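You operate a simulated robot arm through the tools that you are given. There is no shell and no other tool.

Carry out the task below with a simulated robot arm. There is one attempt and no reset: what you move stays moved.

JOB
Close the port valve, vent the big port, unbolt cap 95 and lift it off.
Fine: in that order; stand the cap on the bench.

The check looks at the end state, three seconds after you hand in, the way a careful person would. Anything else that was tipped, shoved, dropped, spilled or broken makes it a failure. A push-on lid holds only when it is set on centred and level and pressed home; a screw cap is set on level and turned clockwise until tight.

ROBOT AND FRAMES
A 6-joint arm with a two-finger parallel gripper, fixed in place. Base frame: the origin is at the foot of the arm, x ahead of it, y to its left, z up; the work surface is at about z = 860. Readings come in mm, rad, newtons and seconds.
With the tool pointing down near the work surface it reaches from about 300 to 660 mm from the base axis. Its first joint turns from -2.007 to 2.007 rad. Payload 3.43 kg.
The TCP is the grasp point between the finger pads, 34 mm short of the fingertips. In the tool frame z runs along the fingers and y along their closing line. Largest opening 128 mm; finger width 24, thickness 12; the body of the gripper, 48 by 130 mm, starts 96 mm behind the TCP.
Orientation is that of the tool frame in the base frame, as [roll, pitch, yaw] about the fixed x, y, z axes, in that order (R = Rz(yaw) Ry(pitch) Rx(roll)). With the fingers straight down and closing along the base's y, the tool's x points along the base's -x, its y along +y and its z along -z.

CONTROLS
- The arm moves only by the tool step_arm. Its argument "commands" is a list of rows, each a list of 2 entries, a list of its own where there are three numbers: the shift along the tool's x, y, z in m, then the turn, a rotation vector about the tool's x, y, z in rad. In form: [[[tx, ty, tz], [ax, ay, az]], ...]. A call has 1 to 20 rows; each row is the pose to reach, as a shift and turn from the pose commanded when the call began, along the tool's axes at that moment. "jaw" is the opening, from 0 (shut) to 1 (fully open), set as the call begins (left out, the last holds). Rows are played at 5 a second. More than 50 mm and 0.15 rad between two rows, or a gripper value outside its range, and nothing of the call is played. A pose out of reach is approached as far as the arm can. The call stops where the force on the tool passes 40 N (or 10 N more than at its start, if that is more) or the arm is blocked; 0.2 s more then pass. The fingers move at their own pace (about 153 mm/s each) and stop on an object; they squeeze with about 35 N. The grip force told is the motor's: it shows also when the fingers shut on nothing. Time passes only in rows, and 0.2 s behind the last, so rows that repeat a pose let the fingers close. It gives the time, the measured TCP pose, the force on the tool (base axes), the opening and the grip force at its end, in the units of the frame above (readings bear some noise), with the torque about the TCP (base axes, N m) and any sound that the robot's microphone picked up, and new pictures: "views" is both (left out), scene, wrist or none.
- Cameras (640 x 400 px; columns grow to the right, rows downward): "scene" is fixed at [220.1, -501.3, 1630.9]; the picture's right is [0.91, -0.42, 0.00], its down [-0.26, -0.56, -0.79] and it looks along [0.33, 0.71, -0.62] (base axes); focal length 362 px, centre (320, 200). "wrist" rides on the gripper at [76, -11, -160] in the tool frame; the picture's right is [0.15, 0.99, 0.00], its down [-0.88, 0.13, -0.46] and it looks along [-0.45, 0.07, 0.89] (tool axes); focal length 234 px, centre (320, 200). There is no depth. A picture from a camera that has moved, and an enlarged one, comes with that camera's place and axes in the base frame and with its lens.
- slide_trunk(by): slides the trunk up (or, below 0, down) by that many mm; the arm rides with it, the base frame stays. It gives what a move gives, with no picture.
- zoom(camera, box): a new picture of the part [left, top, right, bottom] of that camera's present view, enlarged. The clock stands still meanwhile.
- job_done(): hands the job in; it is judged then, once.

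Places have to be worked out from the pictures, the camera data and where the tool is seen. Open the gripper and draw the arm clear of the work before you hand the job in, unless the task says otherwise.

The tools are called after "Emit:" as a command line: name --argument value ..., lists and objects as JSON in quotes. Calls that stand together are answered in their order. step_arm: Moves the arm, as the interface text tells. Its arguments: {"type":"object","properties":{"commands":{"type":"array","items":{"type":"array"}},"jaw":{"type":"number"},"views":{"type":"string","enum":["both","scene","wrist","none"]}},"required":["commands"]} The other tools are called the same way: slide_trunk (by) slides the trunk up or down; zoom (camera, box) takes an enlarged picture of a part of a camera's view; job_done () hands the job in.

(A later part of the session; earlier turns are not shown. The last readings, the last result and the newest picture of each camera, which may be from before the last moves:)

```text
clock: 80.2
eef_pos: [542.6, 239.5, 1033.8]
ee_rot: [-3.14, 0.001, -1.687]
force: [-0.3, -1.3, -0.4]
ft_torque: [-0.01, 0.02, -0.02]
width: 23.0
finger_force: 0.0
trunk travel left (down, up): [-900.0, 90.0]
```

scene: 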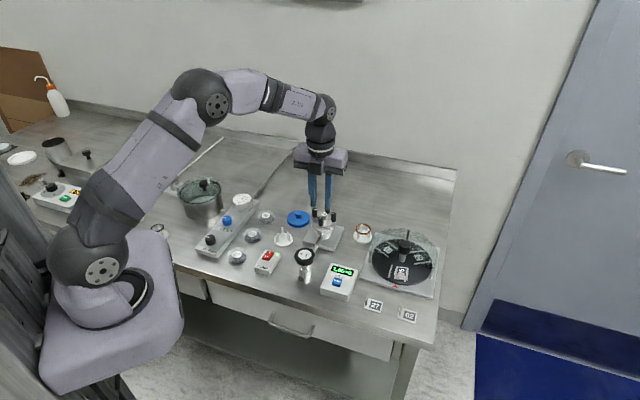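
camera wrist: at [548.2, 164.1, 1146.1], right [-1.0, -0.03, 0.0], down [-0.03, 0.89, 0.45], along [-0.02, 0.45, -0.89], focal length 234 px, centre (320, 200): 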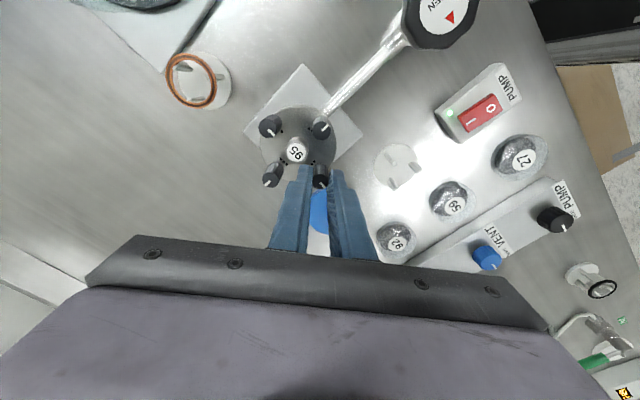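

I move to bolt 1 while unwinding the wrist clockwise.

Emit:
step_arm --commands '[[[0.007, -0.0093, 0], [0, 0, 0.149]], [[0.014, -0.0186, 0], [0, 0, 0.298]], [[0.021, -0.0278, 0], [0, 0, 0.447]], [[0.028, -0.0371, 0], [0, 0, 0.596]], [[0.0349, -0.0464, 0], [0, 0, 0.745]], [[0.0349, -0.0464, 0], [0, 0, 0.894]], [[0.0349, -0.0464, 0], [0, 0, 1.043]], [[0.0349, -0.0464, 0], [0, 0, 1.192]], [[0.0349, -0.0464, 0], [0, 0, 1.341]], [[0.0349, -0.0464, 0], [0, 0, 1.49]], [[0.0349, -0.0464, 0], [0, 0, 1.639]], [[0.0349, -0.0464, 0], [0, 0, 1.788]], [[0.0349, -0.0464, 0], [0, 0, 1.937]], [[0.0349, -0.0464, 0], [0, 0, 2.086]], [[0.0349, -0.0464, 0], [0, 0, 2.235]], [[0.0349, -0.0464, 0], [0, 0, 2.384]], [[0.0349, -0.0464, 0], [0, 0, 2.533]], [[0.0349, -0.0464, 0], [0, 0, 2.682]], [[0.0349, -0.0464, 0], [0, 0, 2.831]], [[0.0349, -0.0464, 0], [0, 0, 2.98]]]' --views "none"

Emit:
step_arm --commands '[[[0, 0, 0], [0, 0, 0.14]], [[0, 0, 0], [0, 0, 0.28]], [[0, 0, 0], [0, 0, 0.28]]]' --views "wrist"

Emit:
zoom --camera "wrist" --box '[270, 120, 370, 200]'

Emit:
zoom --camera "scene" --box '[305, 195, 345, 235]'

```text
clock: 84.4
eef_pos: [586.1, 199.3, 1032.6]
ee_rot: [3.14, 0.0, 1.611]
force: [0.2, 0.0, 0.3]
ft_torque: [0.0, -0.03, 0.0]
width: 22.8
finger_force: 0.1
trunk travel left (down, up): [-900.0, 90.0]
```

```text
clock: 85.2
eef_pos: [586.9, 199.4, 1033.9]
ee_rot: [3.138, 0.0, 1.334]
force: [-0.7, 0.0, -0.3]
ft_torque: [-0.01, -0.01, 0.0]
width: 23.0
finger_force: 0.1
trunk travel left (down, up): [-900.0, 90.0]
camera wrist: at [593.9, 275.4, 1191.9], right [1.0, -0.09, 0.0], down [-0.08, -0.89, 0.46], along [-0.04, -0.45, -0.89], focal length 234 px, centre (320, 200)
```

wrist: 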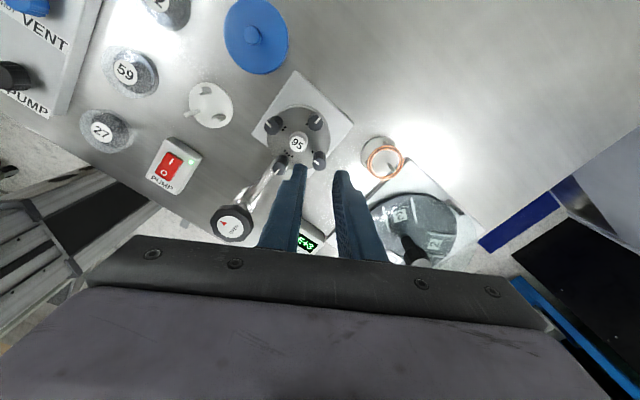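

```text
5.00 times, centred on (320, 160) of wrist
camera zoom: at [593.9, 275.4, 1191.9], right [1.0, -0.09, 0.0], down [-0.08, -0.89, 0.46], along [-0.04, -0.45, -0.89], focal length 1171 px, centre (320, 400)
```

zoom: 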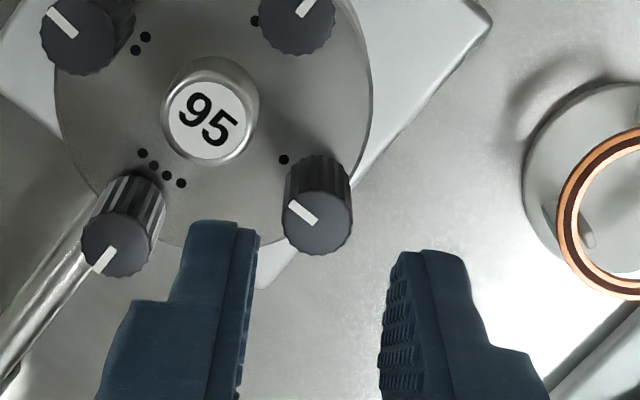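

```text
10.00 times, centred on (325, 215) of scene
camera zoom: at [220.1, -501.3, 1630.9], right [0.91, -0.42, 0.0], down [-0.26, -0.56, -0.79], along [0.33, 0.71, -0.62], focal length 3618 px, centre (270, 50)
```

zoom: 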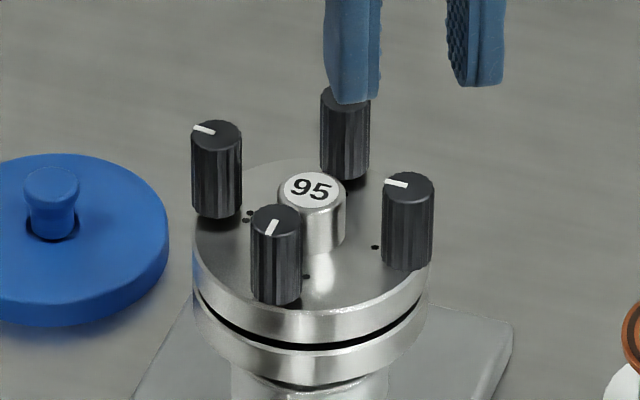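

Bolt 1 shows the same small offset as bolt 2 did; I apply the same 1.2 mm correction, descend to TCP z≈987, and grip.

Emit:
step_arm --commands '[[[-0.0012, 0, 0.02], [0, 0, 0]], [[-0.0012, 0, 0.04], [0, 0, 0]], [[-0.0012, 0, 0.046], [0, 0, 0]], [[-0.0012, 0, 0.046], [0, 0, 0]]]' --views "none"

Emit:
step_arm --commands '[[[0, 0, 0], [0, 0, 0]], [[0, 0, 0], [0, 0, 0]], [[0, 0, 0], [0, 0, 0]]]' --jaw 0.0 --views "wrist"

Emit:
zoom --camera "wrist" --box '[270, 120, 370, 200]'

Emit:
zoom --camera "scene" --box '[305, 195, 345, 235]'

```text
clock: 86.2
eef_pos: [587.4, 198.5, 988.0]
ee_rot: [3.14, 0.0, 1.335]
force: [0.2, -0.3, -0.6]
ft_torque: [0.03, 0.0, 0.01]
width: 23.1
finger_force: 0.0
trunk travel left (down, up): [-900.0, 90.0]
```

```text
clock: 87.0
eef_pos: [587.8, 199.5, 987.2]
ee_rot: [-3.14, 0.0, 1.335]
force: [-4.8, 0.5, 0.7]
ft_torque: [0.1, 0.23, -0.01]
width: 13.9
finger_force: 35.4
trunk travel left (down, up): [-900.0, 90.0]
camera wrist: at [593.5, 274.7, 1146.5], right [1.0, -0.09, 0.0], down [-0.08, -0.89, 0.46], along [-0.04, -0.45, -0.89], focal length 234 px, centre (320, 200)
```

wrist: 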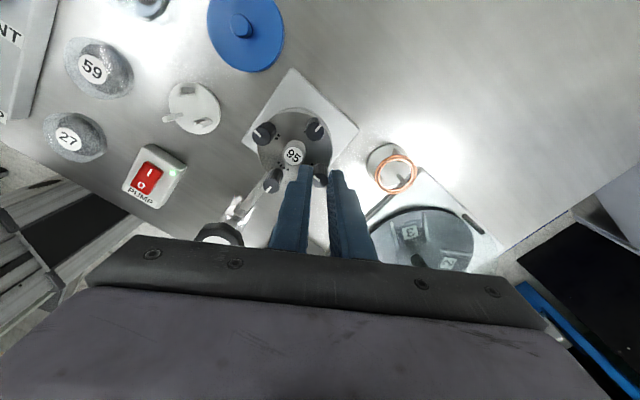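

```text
5.00 times, centred on (320, 160) of wrist
camera zoom: at [593.5, 274.7, 1146.5], right [1.0, -0.09, 0.0], down [-0.08, -0.89, 0.46], along [-0.04, -0.45, -0.89], focal length 1171 px, centre (320, 400)
```

zoom: 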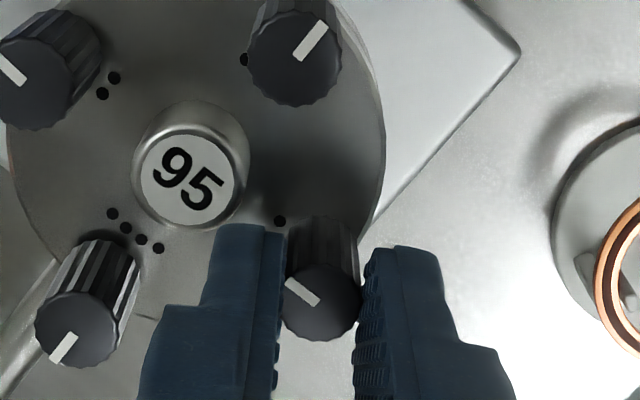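

```text
10.00 times, centred on (325, 215) of scene
camera zoom: at [220.1, -501.3, 1630.9], right [0.91, -0.42, 0.0], down [-0.26, -0.56, -0.79], along [0.33, 0.71, -0.62], focal length 3618 px, centre (270, 50)
```

zoom: 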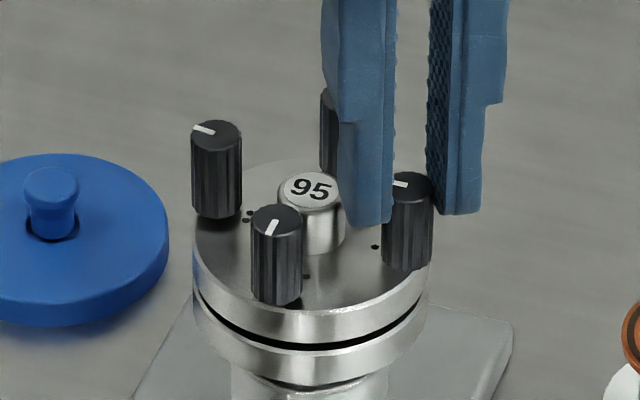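

Gripped; −4.8 N in x means I'm ~0.8 mm off in tool y, so I correct that and turn bolt 1 counter-clockwise 1.5 rad with a slight rise.

Emit:
step_arm --commands '[[[0, -0.0008, 0], [0, 0, 0]], [[0, -0.0008, 0], [0, 0, -0.15]], [[0, -0.0008, 0], [0, 0, -0.3]], [[0, -0.0008, -0.0001], [0, 0, -0.45]], [[0, -0.0008, -0.0002], [0, 0, -0.6]], [[0, -0.0008, -0.0003], [0, 0, -0.75]], [[0, -0.0008, -0.0003], [0, 0, -0.9]], [[0, -0.0008, -0.0004], [0, 0, -1.05]], [[0, -0.0008, -0.0004], [0, 0, -1.2]], [[0, -0.0008, -0.0005], [0, 0, -1.35]], [[0, -0.0008, -0.0005], [0, 0, -1.5]]]' --views "wrist"

Emit:
zoom --camera "wrist" --box '[270, 120, 370, 200]'

```text
clock: 89.4
eef_pos: [586.8, 197.8, 987.5]
ee_rot: [-3.14, 0.002, 2.837]
force: [3.3, 1.4, 2.4]
ft_torque: [0.14, -0.13, -0.04]
width: 13.7
finger_force: 35.4
trunk travel left (down, up): [-900.0, 90.0]
camera wrist: at [510.5, 210.2, 1146.3], right [0.16, 0.99, 0.0], down [0.88, -0.14, 0.46], along [0.45, -0.07, -0.89], focal length 234 px, centre (320, 200)
```

wrist: 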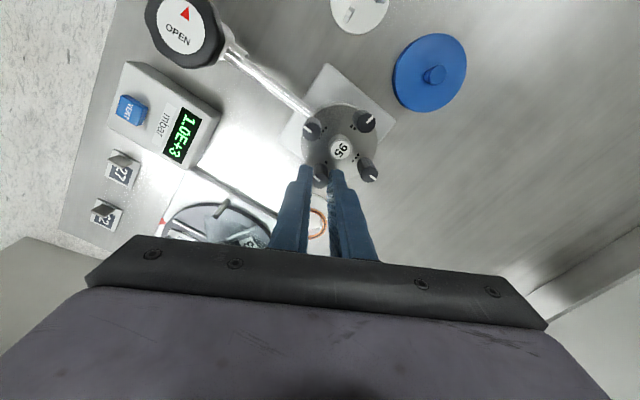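

```text
5.00 times, centred on (320, 160) of wrist
camera zoom: at [510.5, 210.2, 1146.3], right [0.16, 0.99, 0.0], down [0.88, -0.14, 0.46], along [0.45, -0.07, -0.89], focal length 1171 px, centre (320, 400)
```

zoom: 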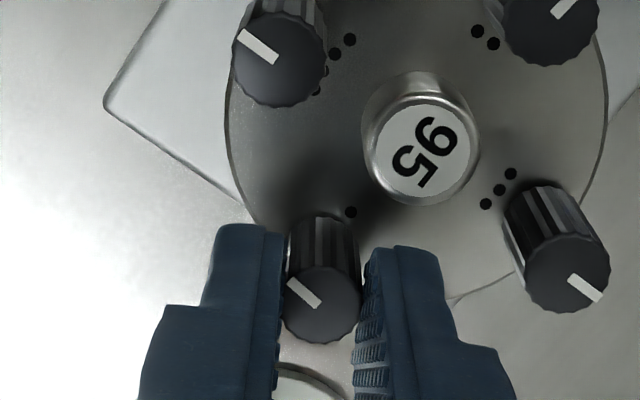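

Bolt 1 turns cleanly with the tool. I continue 1.75 rad counter-clockwise to its stop.

Emit:
step_arm --commands '[[[0, 0, 0], [0, 0, -0.15]], [[0, 0, -0.0001], [0, 0, -0.3]], [[0, 0, -0.0002], [0, 0, -0.45]], [[0, 0, -0.0003], [0, 0, -0.6]], [[0, 0, -0.0004], [0, 0, -0.75]], [[0, 0, -0.0004], [0, 0, -0.9]], [[0, 0, -0.0005], [0, 0, -1.05]], [[0, 0, -0.0005], [0, 0, -1.2]], [[0, 0, -0.0006], [0, 0, -1.35]], [[0, 0, -0.0006], [0, 0, -1.5]], [[0, 0, -0.0006], [0, 0, -1.63]], [[0, 0, -0.0006], [0, 0, -1.75]]]' --views "wrist"

Emit:
zoom --camera "wrist" --box '[270, 120, 370, 200]'

Emit:
zoom --camera "scene" --box '[305, 195, 345, 235]'

```text
clock: 92.0
eef_pos: [585.1, 198.3, 987.4]
ee_rot: [-3.139, 0.001, -1.694]
force: [5.7, -1.5, -0.7]
ft_torque: [-0.06, -0.19, 0.04]
width: 13.9
finger_force: 35.6
trunk travel left (down, up): [-900.0, 90.0]
camera wrist: at [587.7, 121.0, 1146.6], right [-1.0, -0.02, 0.0], down [-0.02, 0.89, 0.46], along [-0.01, 0.46, -0.89], focal length 234 px, centre (320, 200)
```

wrist: 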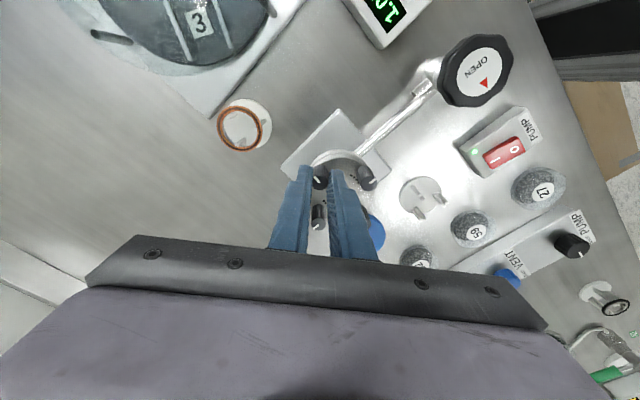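

```text
5.00 times, centred on (320, 160) of wrist
camera zoom: at [587.7, 121.0, 1146.6], right [-1.0, -0.02, 0.0], down [-0.02, 0.89, 0.46], along [-0.01, 0.46, -0.89], focal length 1171 px, centre (320, 400)
```

zoom: 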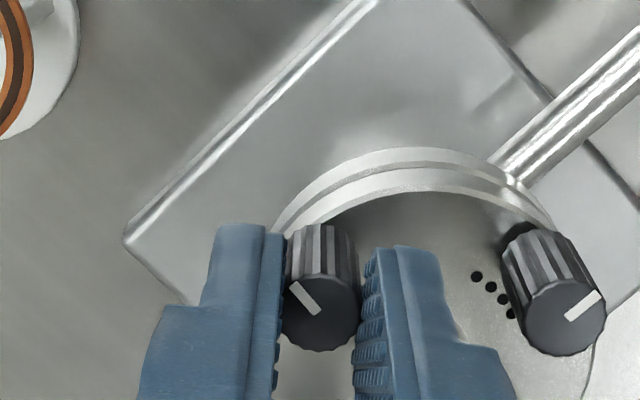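

```text
10.00 times, centred on (325, 215) of scene
camera zoom: at [220.1, -501.3, 1630.9], right [0.91, -0.42, 0.0], down [-0.26, -0.56, -0.79], along [0.33, 0.71, -0.62], focal length 3618 px, centre (270, 50)
```

zoom: 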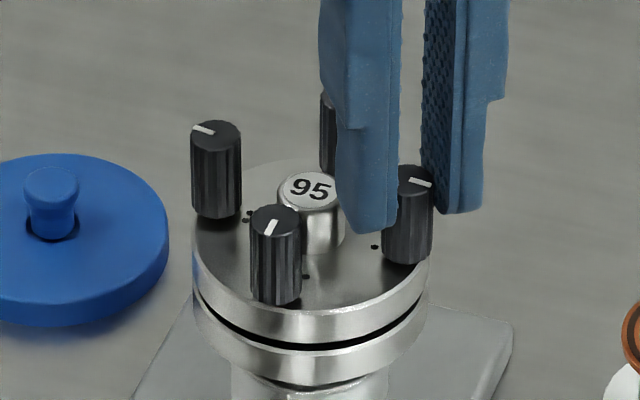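

Bolt 1's line points outward as well, so all four bolts are undone. I open and rise, then line up over the central knob at about (565.7,219) with the fingers closing along base y, to fit between the bolts.

Emit:
step_arm --commands '[[[0, 0, 0], [0, 0, 0]], [[0, 0, -0.002], [0, 0, 0]], [[0, 0, -0.02], [0, 0, 0]], [[0, 0, -0.045], [0, 0, 0]], [[0, 0, -0.045], [0, 0, 0]]]' --jaw 0.2 --views "wrist"

Emit:
zoom --camera "scene" --box '[305, 195, 345, 235]'

```text
clock: 93.2
eef_pos: [586.0, 196.1, 1033.5]
ee_rot: [-3.14, 0.0, -1.697]
force: [0.4, 0.1, -0.6]
ft_torque: [-0.01, -0.03, -0.02]
width: 25.7
finger_force: 0.0
trunk travel left (down, up): [-900.0, 90.0]
camera wrist: at [587.2, 120.1, 1192.3], right [-1.0, -0.02, 0.0], down [-0.02, 0.89, 0.46], along [-0.01, 0.46, -0.89], focal length 234 px, centre (320, 200)
```

wrist: 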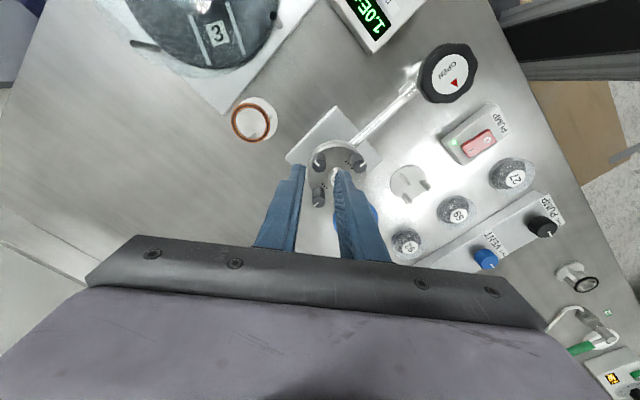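

```text
10.00 times, centred on (325, 215) of scene
camera zoom: at [220.1, -501.3, 1630.9], right [0.91, -0.42, 0.0], down [-0.26, -0.56, -0.79], along [0.33, 0.71, -0.62], focal length 3618 px, centre (270, 50)
```

zoom: 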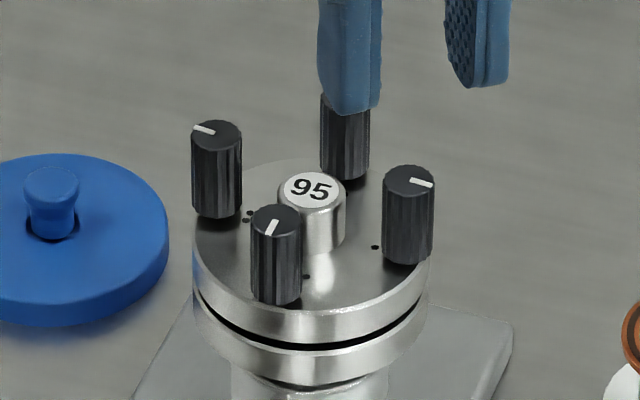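

All four knobs stand up and point outward. I shift to the knob's centre relative to bolt 1's axis (−20.6,+20.6) and rotate the wrist to yaw π.

Emit:
step_arm --commands '[[[-0.0036, 0.0046, 0], [0, 0, 0.1445]], [[-0.0071, 0.0092, 0], [0, 0, 0.289]], [[-0.0107, 0.0138, 0], [0, 0, 0.4335]], [[-0.0142, 0.0184, 0], [0, 0, 0.578]], [[-0.0178, 0.023, 0], [0, 0, 0.7225]], [[-0.0178, 0.023, 0], [0, 0, 0.867]], [[-0.0178, 0.023, 0], [0, 0, 1.0115]], [[-0.0178, 0.023, 0], [0, 0, 1.156]], [[-0.0178, 0.023, 0], [0, 0, 1.3005]], [[-0.0178, 0.023, 0], [0, 0, 1.445]], [[-0.0178, 0.023, 0], [0, 0, 1.445]]]' --jaw 0.25 --views "wrist"

Emit:
zoom --camera "wrist" --box '[270, 130, 370, 230]'

```text
clock: 95.6
eef_pos: [566.2, 219.0, 1031.7]
ee_rot: [-3.141, 0.002, 3.138]
force: [0.6, -0.3, -0.4]
ft_torque: [0.02, -0.02, -0.03]
width: 31.7
finger_force: 0.1
trunk travel left (down, up): [-900.0, 90.0]
camera wrist: at [489.2, 207.9, 1191.5], right [-0.14, 0.99, 0.0], down [0.88, 0.13, 0.46], along [0.45, 0.06, -0.89], focal length 234 px, centre (320, 200)
```

wrist: 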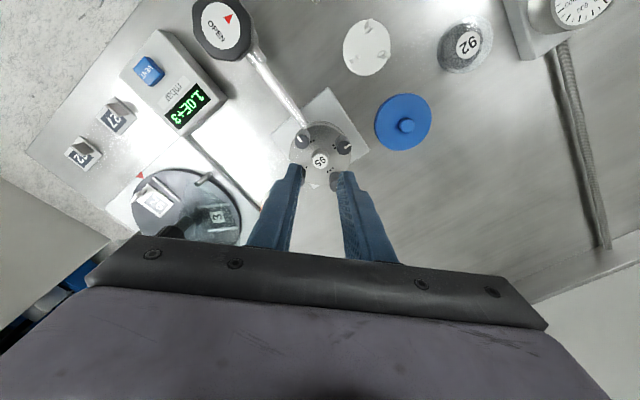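

```text
4.00 times, centred on (320, 180) of wrist
camera zoom: at [489.2, 207.9, 1191.5], right [-0.14, 0.99, 0.0], down [0.88, 0.13, 0.46], along [0.45, 0.06, -0.89], focal length 937 px, centre (320, 280)
```

zoom: 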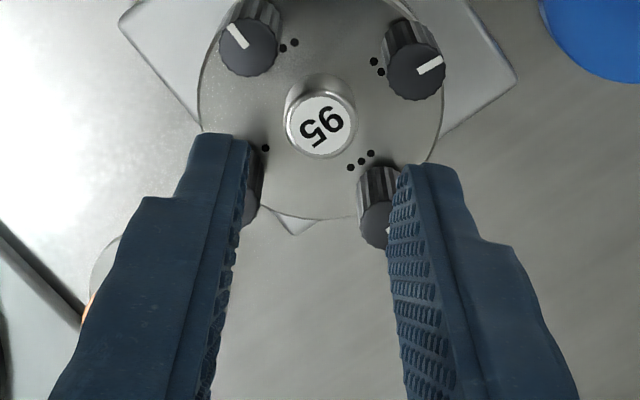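

The knob is nearly centred: ~0.6 mm toward tool +y. I descend to just above the bolt tops with the jaws at ~31 mm and check the side clearance to the bolts.

Emit:
step_arm --commands '[[[0, 0.0006, 0.015], [0, 0, 0]], [[0, 0.0006, 0.03], [0, 0, 0]], [[0, 0.0006, 0.035], [0, 0, 0]], [[0, 0.0006, 0.035], [0, 0, 0]]]' --jaw 0.25 --views "wrist"

Emit:
zoom --camera "wrist" --box '[275, 130, 365, 220]'

Emit:
zoom --camera "scene" --box '[305, 195, 345, 235]'

```text
clock: 96.6
eef_pos: [565.1, 219.9, 998.1]
ee_rot: [-3.141, 0.002, 3.141]
force: [0.3, -0.8, -0.1]
ft_torque: [0.0, -0.01, -0.03]
width: 32.1
finger_force: 0.1
trunk travel left (down, up): [-900.0, 90.0]
camera wrist: at [488.6, 208.6, 1156.7], right [-0.14, 0.99, 0.0], down [0.88, 0.13, 0.46], along [0.45, 0.07, -0.89], focal length 234 px, centre (320, 200)
```

wrist: 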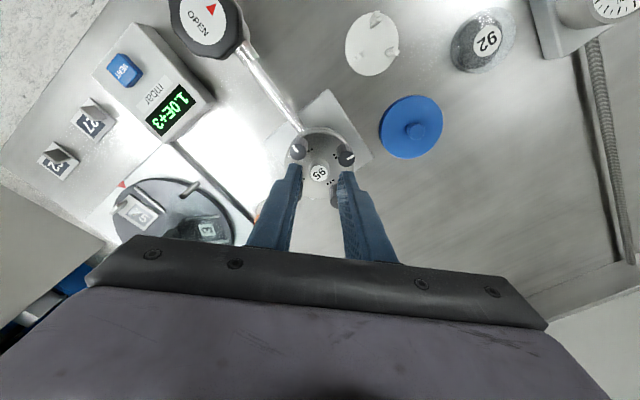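

```text
4.44 times, centred on (320, 175) of wrist
camera zoom: at [488.6, 208.6, 1156.7], right [-0.14, 0.99, 0.0], down [0.88, 0.13, 0.46], along [0.45, 0.07, -0.89], focal length 1041 px, centre (320, 311)
```

zoom: 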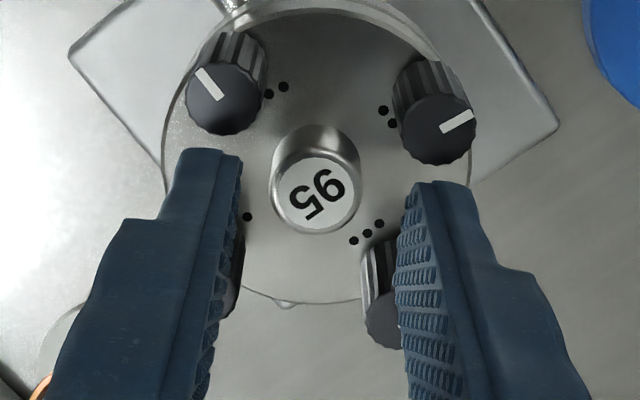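

```text
10.00 times, centred on (325, 215) of scene
camera zoom: at [220.1, -501.3, 1630.9], right [0.91, -0.42, 0.0], down [-0.26, -0.56, -0.79], along [0.33, 0.71, -0.62], focal length 3618 px, centre (270, 50)
```

zoom: 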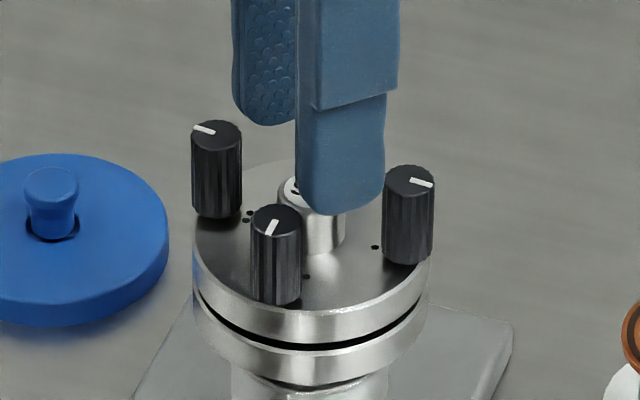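

Both cameras agree the finger sits midway between the bolts within ~0.5 mm (I add 0.5 mm toward base +x). I descend between the bolts in small steps.

Emit:
step_arm --commands '[[[-0.0005, 0, 0.003], [0, 0, 0]], [[-0.0005, 0, 0.006], [0, 0, 0]], [[-0.0005, 0, 0.009], [0, 0, 0]], [[-0.0005, 0, 0.012], [0, 0, 0]]]' --views "none"

```text
clock: 97.6
eef_pos: [566.7, 219.9, 987.2]
ee_rot: [-3.14, 0.001, 3.14]
force: [0.4, -0.8, -0.4]
ft_torque: [-0.01, 0.03, -0.02]
width: 31.9
finger_force: 0.0
trunk travel left (down, up): [-900.0, 90.0]
```

No contact with tips at about z=953 (already below the bolt tops). I continue down.

Emit:
step_arm --commands '[[[0, 0, 0.003], [0, 0, 0]], [[0, 0, 0.006], [0, 0, 0]], [[0, 0, 0.009], [0, 0, 0]], [[0, 0, 0.012], [0, 0, 0]], [[0, 0, 0.012], [0, 0, 0]]]' --views "wrist"

Emit:
zoom --camera "wrist" --box '[275, 130, 365, 220]'

Emit:
zoom --camera "scene" --box '[305, 195, 345, 235]'

```text
clock: 98.8
eef_pos: [565.2, 220.1, 975.1]
ee_rot: [-3.141, 0.002, 3.139]
force: [1.4, 0.1, -1.0]
ft_torque: [0.0, 0.01, -0.01]
width: 32.0
finger_force: 0.1
trunk travel left (down, up): [-900.0, 90.0]
camera wrist: at [489.9, 208.2, 1133.1], right [-0.14, 0.99, 0.0], down [0.88, 0.13, 0.46], along [0.45, 0.07, -0.89], focal length 234 px, centre (320, 200)
```

wrist: 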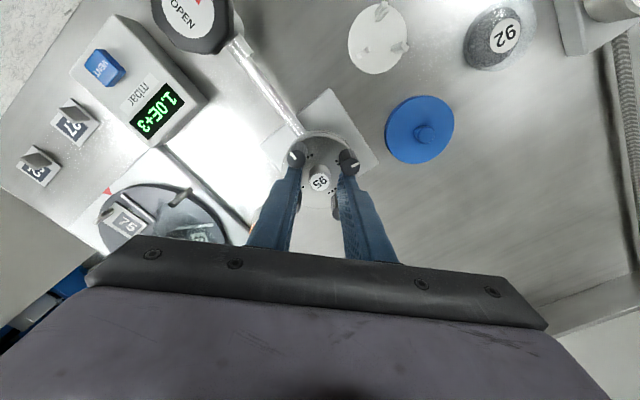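

```text
4.44 times, centred on (320, 175) of wrist
camera zoom: at [489.9, 208.2, 1133.1], right [-0.14, 0.99, 0.0], down [0.88, 0.13, 0.46], along [0.45, 0.07, -0.89], focal length 1041 px, centre (320, 311)
```

zoom: 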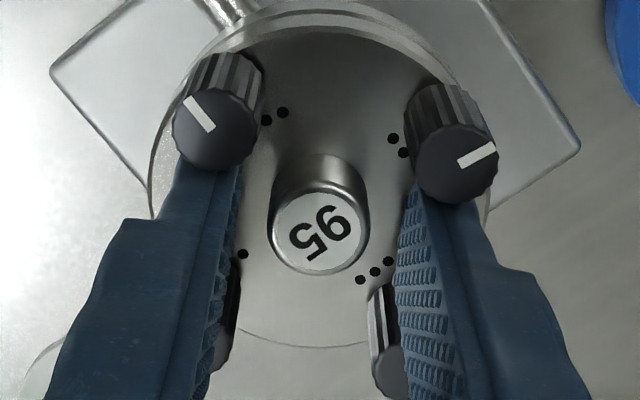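

```text
10.00 times, centred on (325, 215) of scene
camera zoom: at [220.1, -501.3, 1630.9], right [0.91, -0.42, 0.0], down [-0.26, -0.56, -0.79], along [0.33, 0.71, -0.62], focal length 3618 px, centre (270, 50)
```

zoom: 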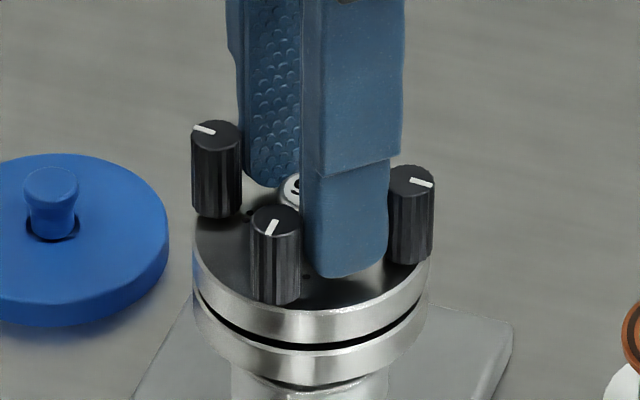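

The fingers slid between the bolts with no contact. I lower 4 mm more for a deeper hold and close on the knob.

Emit:
step_arm --commands '[[[0, 0, 0.002], [0, 0, 0]], [[0, 0, 0.004], [0, 0, 0]], [[0, 0, 0.004], [0, 0, 0]]]' --views "none"

Emit:
step_arm --commands '[[[0, 0, 0], [0, 0, 0]], [[0, 0, 0], [0, 0, 0]], [[0, 0, 0], [0, 0, 0]]]' --jaw 0.0 --views "wrist"

Emit:
zoom --camera "wrist" --box '[275, 130, 365, 220]'

Emit:
zoom --camera "scene" --box '[305, 195, 345, 235]'

```text
clock: 99.6
eef_pos: [566.1, 219.7, 971.2]
ee_rot: [-3.141, 0.0, 3.139]
force: [0.0, 0.2, -1.4]
ft_torque: [0.04, 0.02, 0.03]
width: 31.8
finger_force: 0.1
trunk travel left (down, up): [-900.0, 90.0]
```

```text
clock: 100.4
eef_pos: [566.3, 220.4, 969.8]
ee_rot: [3.141, 0.003, 3.139]
force: [-0.3, -2.9, -0.4]
ft_torque: [-0.03, -0.02, 0.07]
width: 19.2
finger_force: 35.1
trunk travel left (down, up): [-900.0, 90.0]
camera wrist: at [490.0, 208.0, 1128.8], right [-0.14, 0.99, 0.0], down [0.88, 0.13, 0.46], along [0.45, 0.07, -0.89], focal length 234 px, centre (320, 200)
```

wrist: 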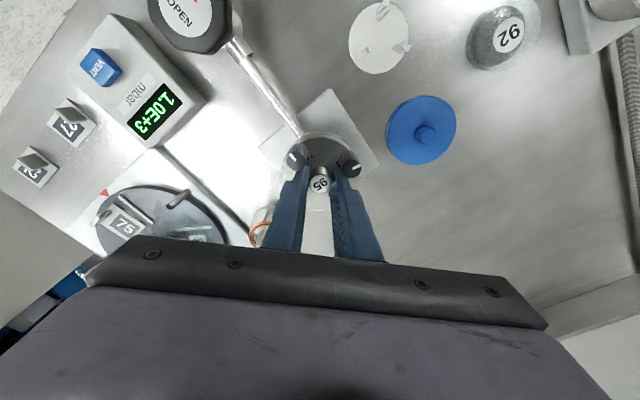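

```text
4.44 times, centred on (320, 175) of wrist
camera zoom: at [490.0, 208.0, 1128.8], right [-0.14, 0.99, 0.0], down [0.88, 0.13, 0.46], along [0.45, 0.07, -0.89], focal length 1041 px, centre (320, 311)
```

zoom: 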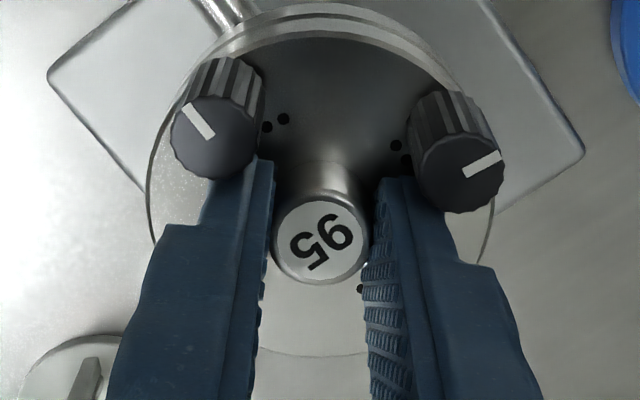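

```text
10.00 times, centred on (325, 215) of scene
camera zoom: at [220.1, -501.3, 1630.9], right [0.91, -0.42, 0.0], down [-0.26, -0.56, -0.79], along [0.33, 0.71, -0.62], focal length 3618 px, centre (270, 50)
```

zoom: 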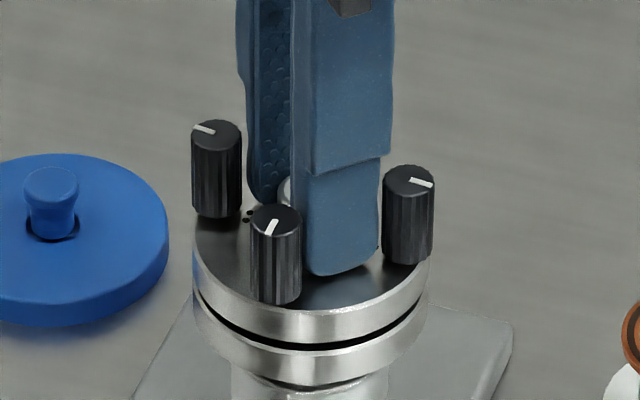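

The knob is held (19.2 mm, 35 N) with almost no side force. I lift slowly a few mm and watch the force for any sticking.

Emit:
step_arm --commands '[[[0, 0, -0.001], [0, 0, 0]], [[0, 0, -0.002], [0, 0, 0]], [[0, 0, -0.004], [0, 0, 0]], [[0, 0, -0.006], [0, 0, 0]], [[0, 0, -0.006], [0, 0, 0]]]' --views "wrist"

Emit:
zoom --camera "scene" --box '[305, 195, 345, 235]'

```text
clock: 101.6
eef_pos: [566.0, 217.9, 976.7]
ee_rot: [-3.141, 0.002, -3.141]
force: [-1.2, 0.0, -5.6]
ft_torque: [0.03, 0.02, 0.0]
width: 18.7
finger_force: 35.0
trunk travel left (down, up): [-900.0, 90.0]
camera wrist: at [490.3, 207.9, 1134.7], right [-0.14, 0.99, 0.0], down [0.88, 0.13, 0.46], along [0.45, 0.07, -0.89], focal length 234 px, centre (320, 200)
```

wrist: 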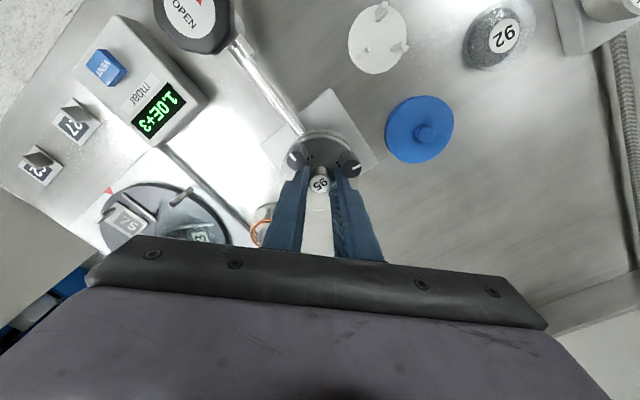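

```text
10.00 times, centred on (325, 215) of scene
camera zoom: at [220.1, -501.3, 1630.9], right [0.91, -0.42, 0.0], down [-0.26, -0.56, -0.79], along [0.33, 0.71, -0.62], focal length 3618 px, centre (270, 50)
```

zoom: 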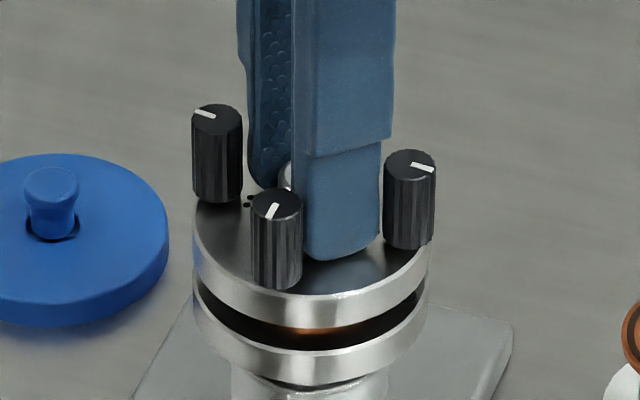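

The cap comes up freely (weight ~5.6 N); a copper-coloured gasket is visible in the gap. I lift it ~95 mm and check it hangs level and the gasket stays behind.

Emit:
step_arm --commands '[[[0, 0, -0.01], [0, 0, 0]], [[0, 0, -0.025], [0, 0, 0]], [[0, 0, -0.045], [0, 0, 0]], [[0, 0, -0.065], [0, 0, 0]], [[0, 0, -0.085], [0, 0, 0]], [[0, 0, -0.095], [0, 0, 0]], [[0, 0, -0.095], [0, 0, 0]]]' --views "both"

Emit:
zoom --camera "scene" --box '[290, 165, 360, 245]'

Emit:
zoom --camera "wrist" --box '[360, 30, 640, 230]'

```text
clock: 103.2
eef_pos: [566.3, 219.9, 1071.5]
ee_rot: [-3.14, 0.0, 3.14]
force: [0.6, 0.2, -4.2]
ft_torque: [0.01, 0.04, -0.03]
width: 18.9
finger_force: 34.9
trunk travel left (down, up): [-900.0, 90.0]
camera wrist: at [490.7, 208.5, 1230.1], right [-0.14, 0.99, 0.0], down [0.88, 0.13, 0.46], along [0.45, 0.07, -0.89], focal length 234 px, centre (320, 200)
```

scene: 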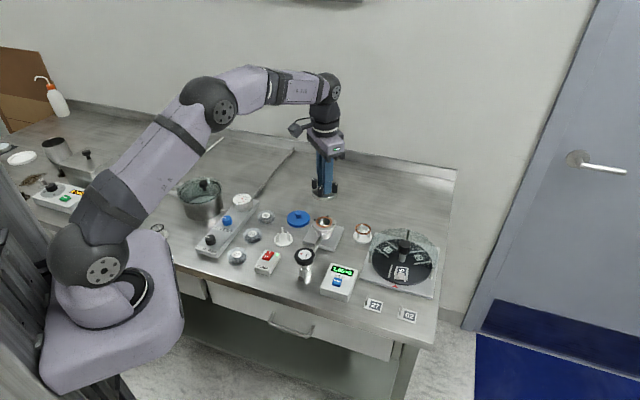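
wrist: 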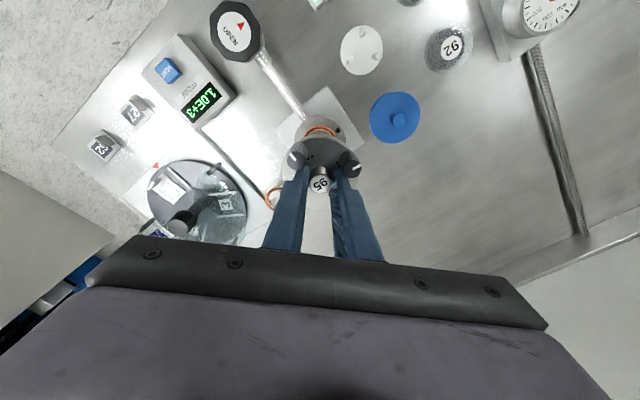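

```text
5.00 times, centred on (325, 205) of scene
camera zoom: at [220.1, -501.3, 1630.9], right [0.91, -0.42, 0.0], down [-0.26, -0.56, -0.79], along [0.33, 0.71, -0.62], focal length 1809 px, centre (295, 175)
```

zoom: 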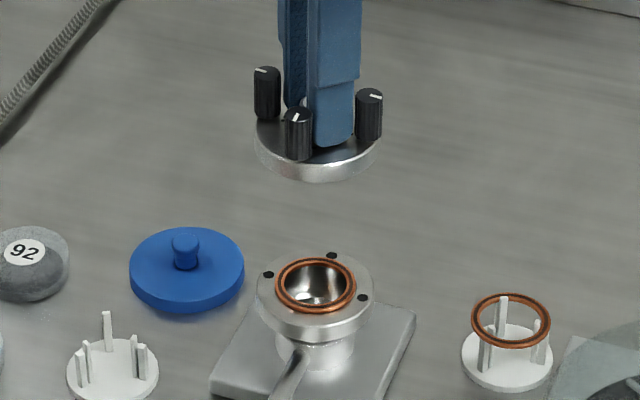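

```text
2.00 times, centred on (500, 130) of wrist
camera zoom: at [490.7, 208.5, 1230.1], right [-0.14, 0.99, 0.0], down [0.88, 0.13, 0.46], along [0.45, 0.07, -0.89], focal length 468 px, centre (-40, 340)
```

zoom: 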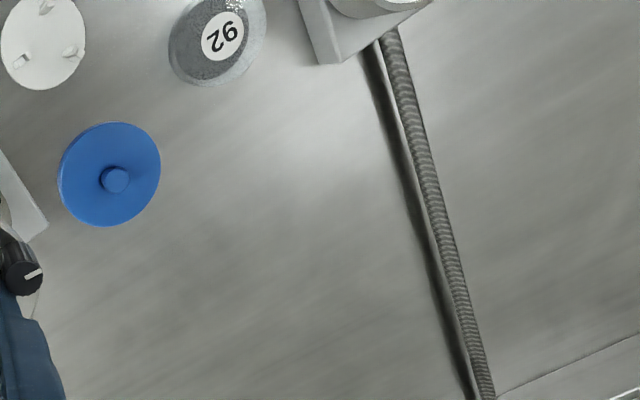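

The cap hangs level and the copper gasket stayed on the port. The bench is clear around (498,412), between the blue cap, disc 92 and the hose; I carry it there at this height.

Emit:
step_arm --commands '[[[0.0068, 0.0192, 0], [0, 0, 0]], [[0.0137, 0.0385, 0], [0, 0, 0]], [[0.0205, 0.0577, 0], [0, 0, 0]], [[0.0273, 0.077, 0], [0, 0, 0]], [[0.0341, 0.0962, 0], [0, 0, 0]], [[0.041, 0.1155, 0], [0, 0, 0]], [[0.0478, 0.1347, 0], [0, 0, 0]], [[0.0546, 0.154, 0], [0, 0, 0]], [[0.0615, 0.1732, 0], [0, 0, 0]], [[0.0683, 0.1925, 0], [0, 0, 0]], [[0.0683, 0.1925, 0], [0, 0, 0]]]' --views "both"

Emit:
zoom --camera "scene" --box '[220, 120, 340, 240]'

```text
clock: 105.6
eef_pos: [493.5, 408.9, 1068.3]
ee_rot: [-3.139, 0.0, 3.14]
force: [0.0, 0.0, -4.6]
ft_torque: [0.04, 0.02, 0.01]
width: 18.9
finger_force: 34.7
out of reach, approached as far as the arm can: row 10, 11
trunk travel left (down, up): [-900.0, 90.0]
camera wrist: at [417.7, 397.4, 1227.9], right [-0.14, 0.99, 0.0], down [0.88, 0.13, 0.46], along [0.45, 0.06, -0.89], focal length 234 px, centre (320, 200)
```

scene: 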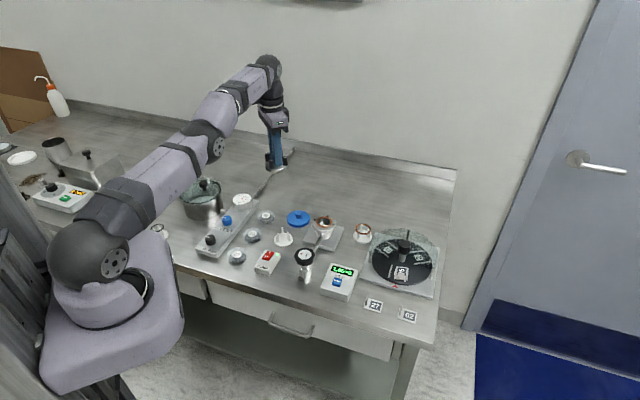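
wrist: 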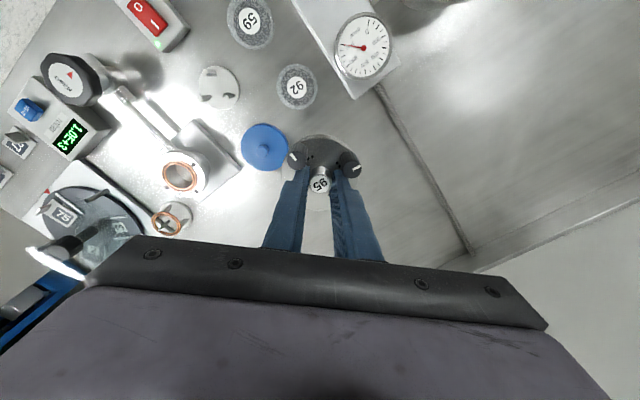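

```text
3.33 times, centred on (280, 180) of scene
camera zoom: at [220.1, -501.3, 1630.9], right [0.91, -0.42, 0.0], down [-0.26, -0.56, -0.79], along [0.33, 0.71, -0.62], focal length 1206 px, centre (453, 267)
```

zoom: 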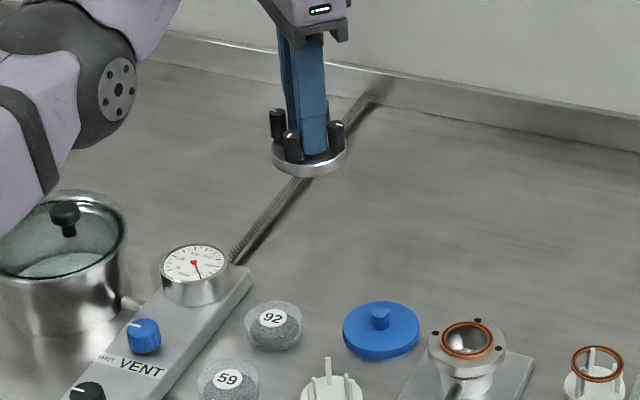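

It stopped slightly short at (493.5,409) because of reach at this height; that spot still clears the blue cap and disc 92 by over 10 mm. I descend partway and re-check the position.

Emit:
step_arm --commands '[[[0, 0, 0.02], [0, 0, 0]], [[0, 0, 0.045], [0, 0, 0]], [[0, 0, 0.07], [0, 0, 0]], [[0, 0, 0.095], [0, 0, 0]], [[0, 0, 0.115], [0, 0, 0]], [[0, 0, 0.13], [0, 0, 0]], [[0, 0, 0.13], [0, 0, 0]]]' --views "both"

Emit:
zoom --camera "scene" --box '[230, 130, 330, 240]'

```text
clock: 107.2
eef_pos: [497.8, 411.3, 938.2]
ee_rot: [-3.137, 0.001, 3.138]
force: [0.6, -0.7, -4.4]
ft_torque: [0.01, 0.02, -0.02]
width: 18.9
finger_force: 34.8
out of reach, approached as far as the arm can: row 4, 5, 6, 7
trunk travel left (down, up): [-900.0, 90.0]
camera wrist: at [422.2, 399.8, 1097.0], right [-0.14, 0.99, 0.0], down [0.88, 0.13, 0.45], along [0.45, 0.06, -0.89], focal length 234 px, centre (320, 200)
```

scene: 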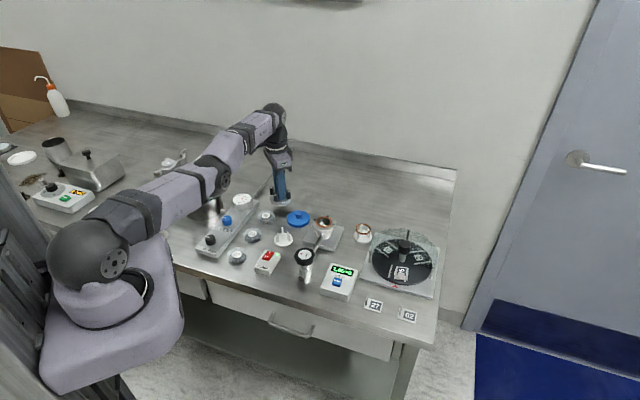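
wrist: 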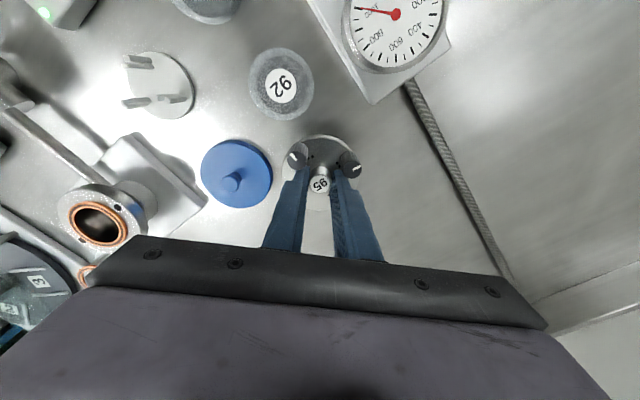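

```text
3.64 times, centred on (280, 185) of scene
camera zoom: at [220.1, -501.3, 1630.9], right [0.91, -0.42, 0.0], down [-0.26, -0.56, -0.79], along [0.33, 0.71, -0.62], focal length 1316 px, centre (466, 254)
```

zoom: 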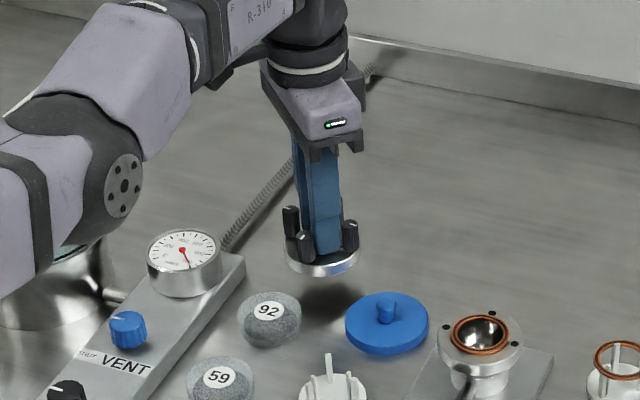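

The cap hangs level over the spot. I pull in ~6 mm for reach margin and lower further, stopping short of the bench.

Emit:
step_arm --commands '[[[0.002, -0.0022, 0.006], [0, 0, 0]], [[0.004, -0.0045, 0.012], [0, 0, 0]], [[0.004, -0.0045, 0.018], [0, 0, 0]], [[0.004, -0.0045, 0.023], [0, 0, 0]], [[0.004, -0.0045, 0.023], [0, 0, 0]]]' --views "both"

Emit:
zoom --camera "scene" --box '[240, 150, 320, 230]'

```text
clock: 108.4
eef_pos: [497.4, 409.9, 915.3]
ee_rot: [-3.141, 0.0, 3.138]
force: [-0.4, 0.2, -4.9]
ft_torque: [0.01, 0.01, 0.02]
width: 19.1
finger_force: 34.6
out of reach, approached as far as the arm can: row 1, 2, 3, 4, 5
trunk travel left (down, up): [-900.0, 90.0]
camera wrist: at [421.3, 398.8, 1074.5], right [-0.14, 0.99, 0.0], down [0.88, 0.13, 0.46], along [0.45, 0.06, -0.89], focal length 234 px, centre (320, 200)
```

scene: 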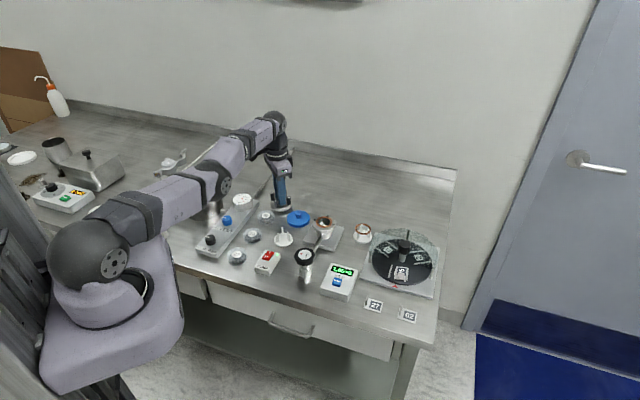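
wrist: 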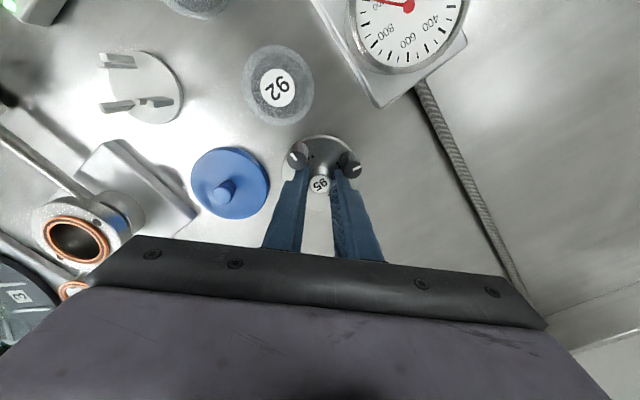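

```text
5.00 times, centred on (280, 190) of scene
camera zoom: at [220.1, -501.3, 1630.9], right [0.91, -0.42, 0.0], down [-0.26, -0.56, -0.79], along [0.33, 0.71, -0.62], focal length 1809 px, centre (520, 250)
```

zoom: 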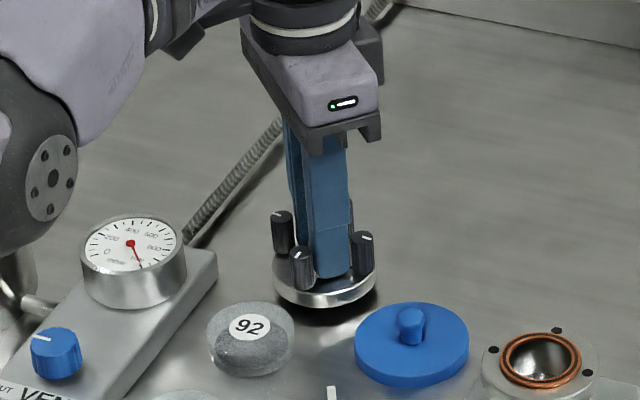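

The cap's rim is now just a few mm above the bench with clear space all round. I lower in 1 mm steps and watch for the weight coming off.

Emit:
step_arm --commands '[[[0, 0, 0.001], [0, 0, 0]], [[0, 0, 0.002], [0, 0, 0]], [[0, 0, 0.003], [0, 0, 0]], [[0, 0, 0.004], [0, 0, 0]]]' --views "none"

```text
clock: 109.4
eef_pos: [497.2, 410.8, 911.0]
ee_rot: [-3.141, 0.001, 3.14]
force: [0.7, 1.4, -4.3]
ft_torque: [0.01, 0.02, -0.01]
width: 19.1
finger_force: 34.6
trunk travel left (down, up): [-900.0, 90.0]
```

Still hanging free at TCP z=911. I continue in 1 mm steps.

Emit:
step_arm --commands '[[[0, 0, 0.001], [0, 0, 0]], [[0, 0, 0.002], [0, 0, 0]], [[0, 0, 0.003], [0, 0, 0]]]' --views "none"

```text
clock: 110.2
eef_pos: [497.0, 409.4, 908.9]
ee_rot: [-3.14, 0.001, 3.141]
force: [-0.8, -0.1, -4.9]
ft_torque: [0.01, 0.02, -0.01]
width: 19.2
finger_force: 35.2
trunk travel left (down, up): [-900.0, 90.0]
```

Emit:
step_arm --commands '[[[0, 0, 0.001], [0, 0, 0]], [[0, 0, 0.002], [0, 0, 0]], [[0, 0, 0.003], [0, 0, 0]]]' --views "wrist"

Emit:
zoom --camera "scene" --box '[255, 175, 305, 225]'

```text
clock: 111.0
eef_pos: [498.1, 409.9, 907.7]
ee_rot: [3.14, 0.002, 3.14]
force: [1.8, -0.6, 4.4]
ft_torque: [-0.1, 0.21, 0.06]
width: 19.0
finger_force: 35.6
trunk travel left (down, up): [-900.0, 90.0]
camera wrist: at [421.2, 397.9, 1065.9], right [-0.14, 0.99, 0.0], down [0.88, 0.13, 0.46], along [0.45, 0.07, -0.89], focal length 234 px, centre (320, 200)
```

wrist: 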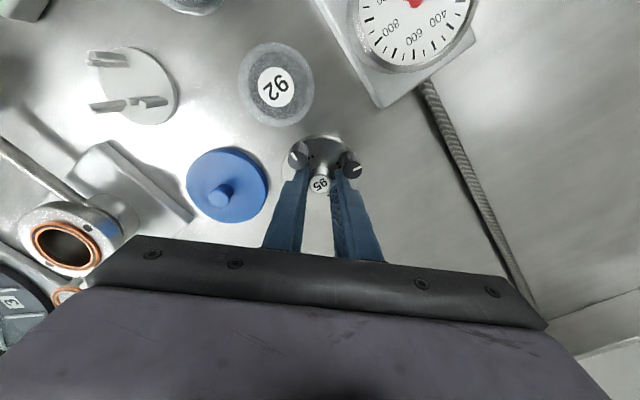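

```text
8.00 times, centred on (280, 200) of scene
camera zoom: at [220.1, -501.3, 1630.9], right [0.91, -0.42, 0.0], down [-0.26, -0.56, -0.79], along [0.33, 0.71, -0.62], focal length 2894 px, centre (640, 200)
```

zoom: 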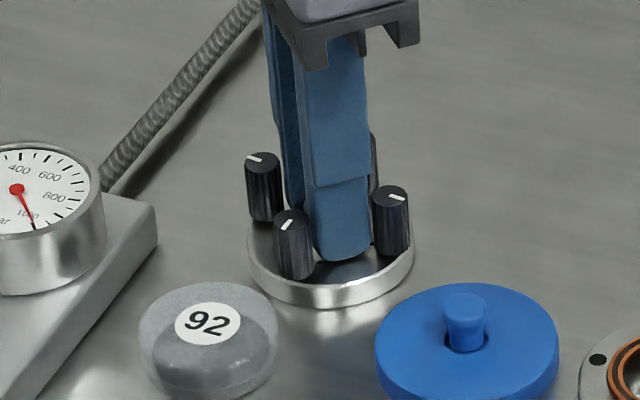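

The force turned to +4.4 N: the cap stands flat on the bench. I open the jaws to the same 31 mm that fitted between the bolts, and then rise straight up.

Emit:
step_arm --commands '[[[0, 0, 0], [0, 0, 0]], [[0, 0, 0], [0, 0, 0]], [[0, 0, 0], [0, 0, 0]]]' --jaw 0.24 --views "none"

```text
clock: 111.8
eef_pos: [496.4, 409.0, 906.0]
ee_rot: [3.141, 0.004, 3.139]
force: [1.3, 2.1, 6.0]
ft_torque: [-0.04, 0.0, 0.02]
width: 30.0
finger_force: 0.0
trunk travel left (down, up): [-900.0, 90.0]
```

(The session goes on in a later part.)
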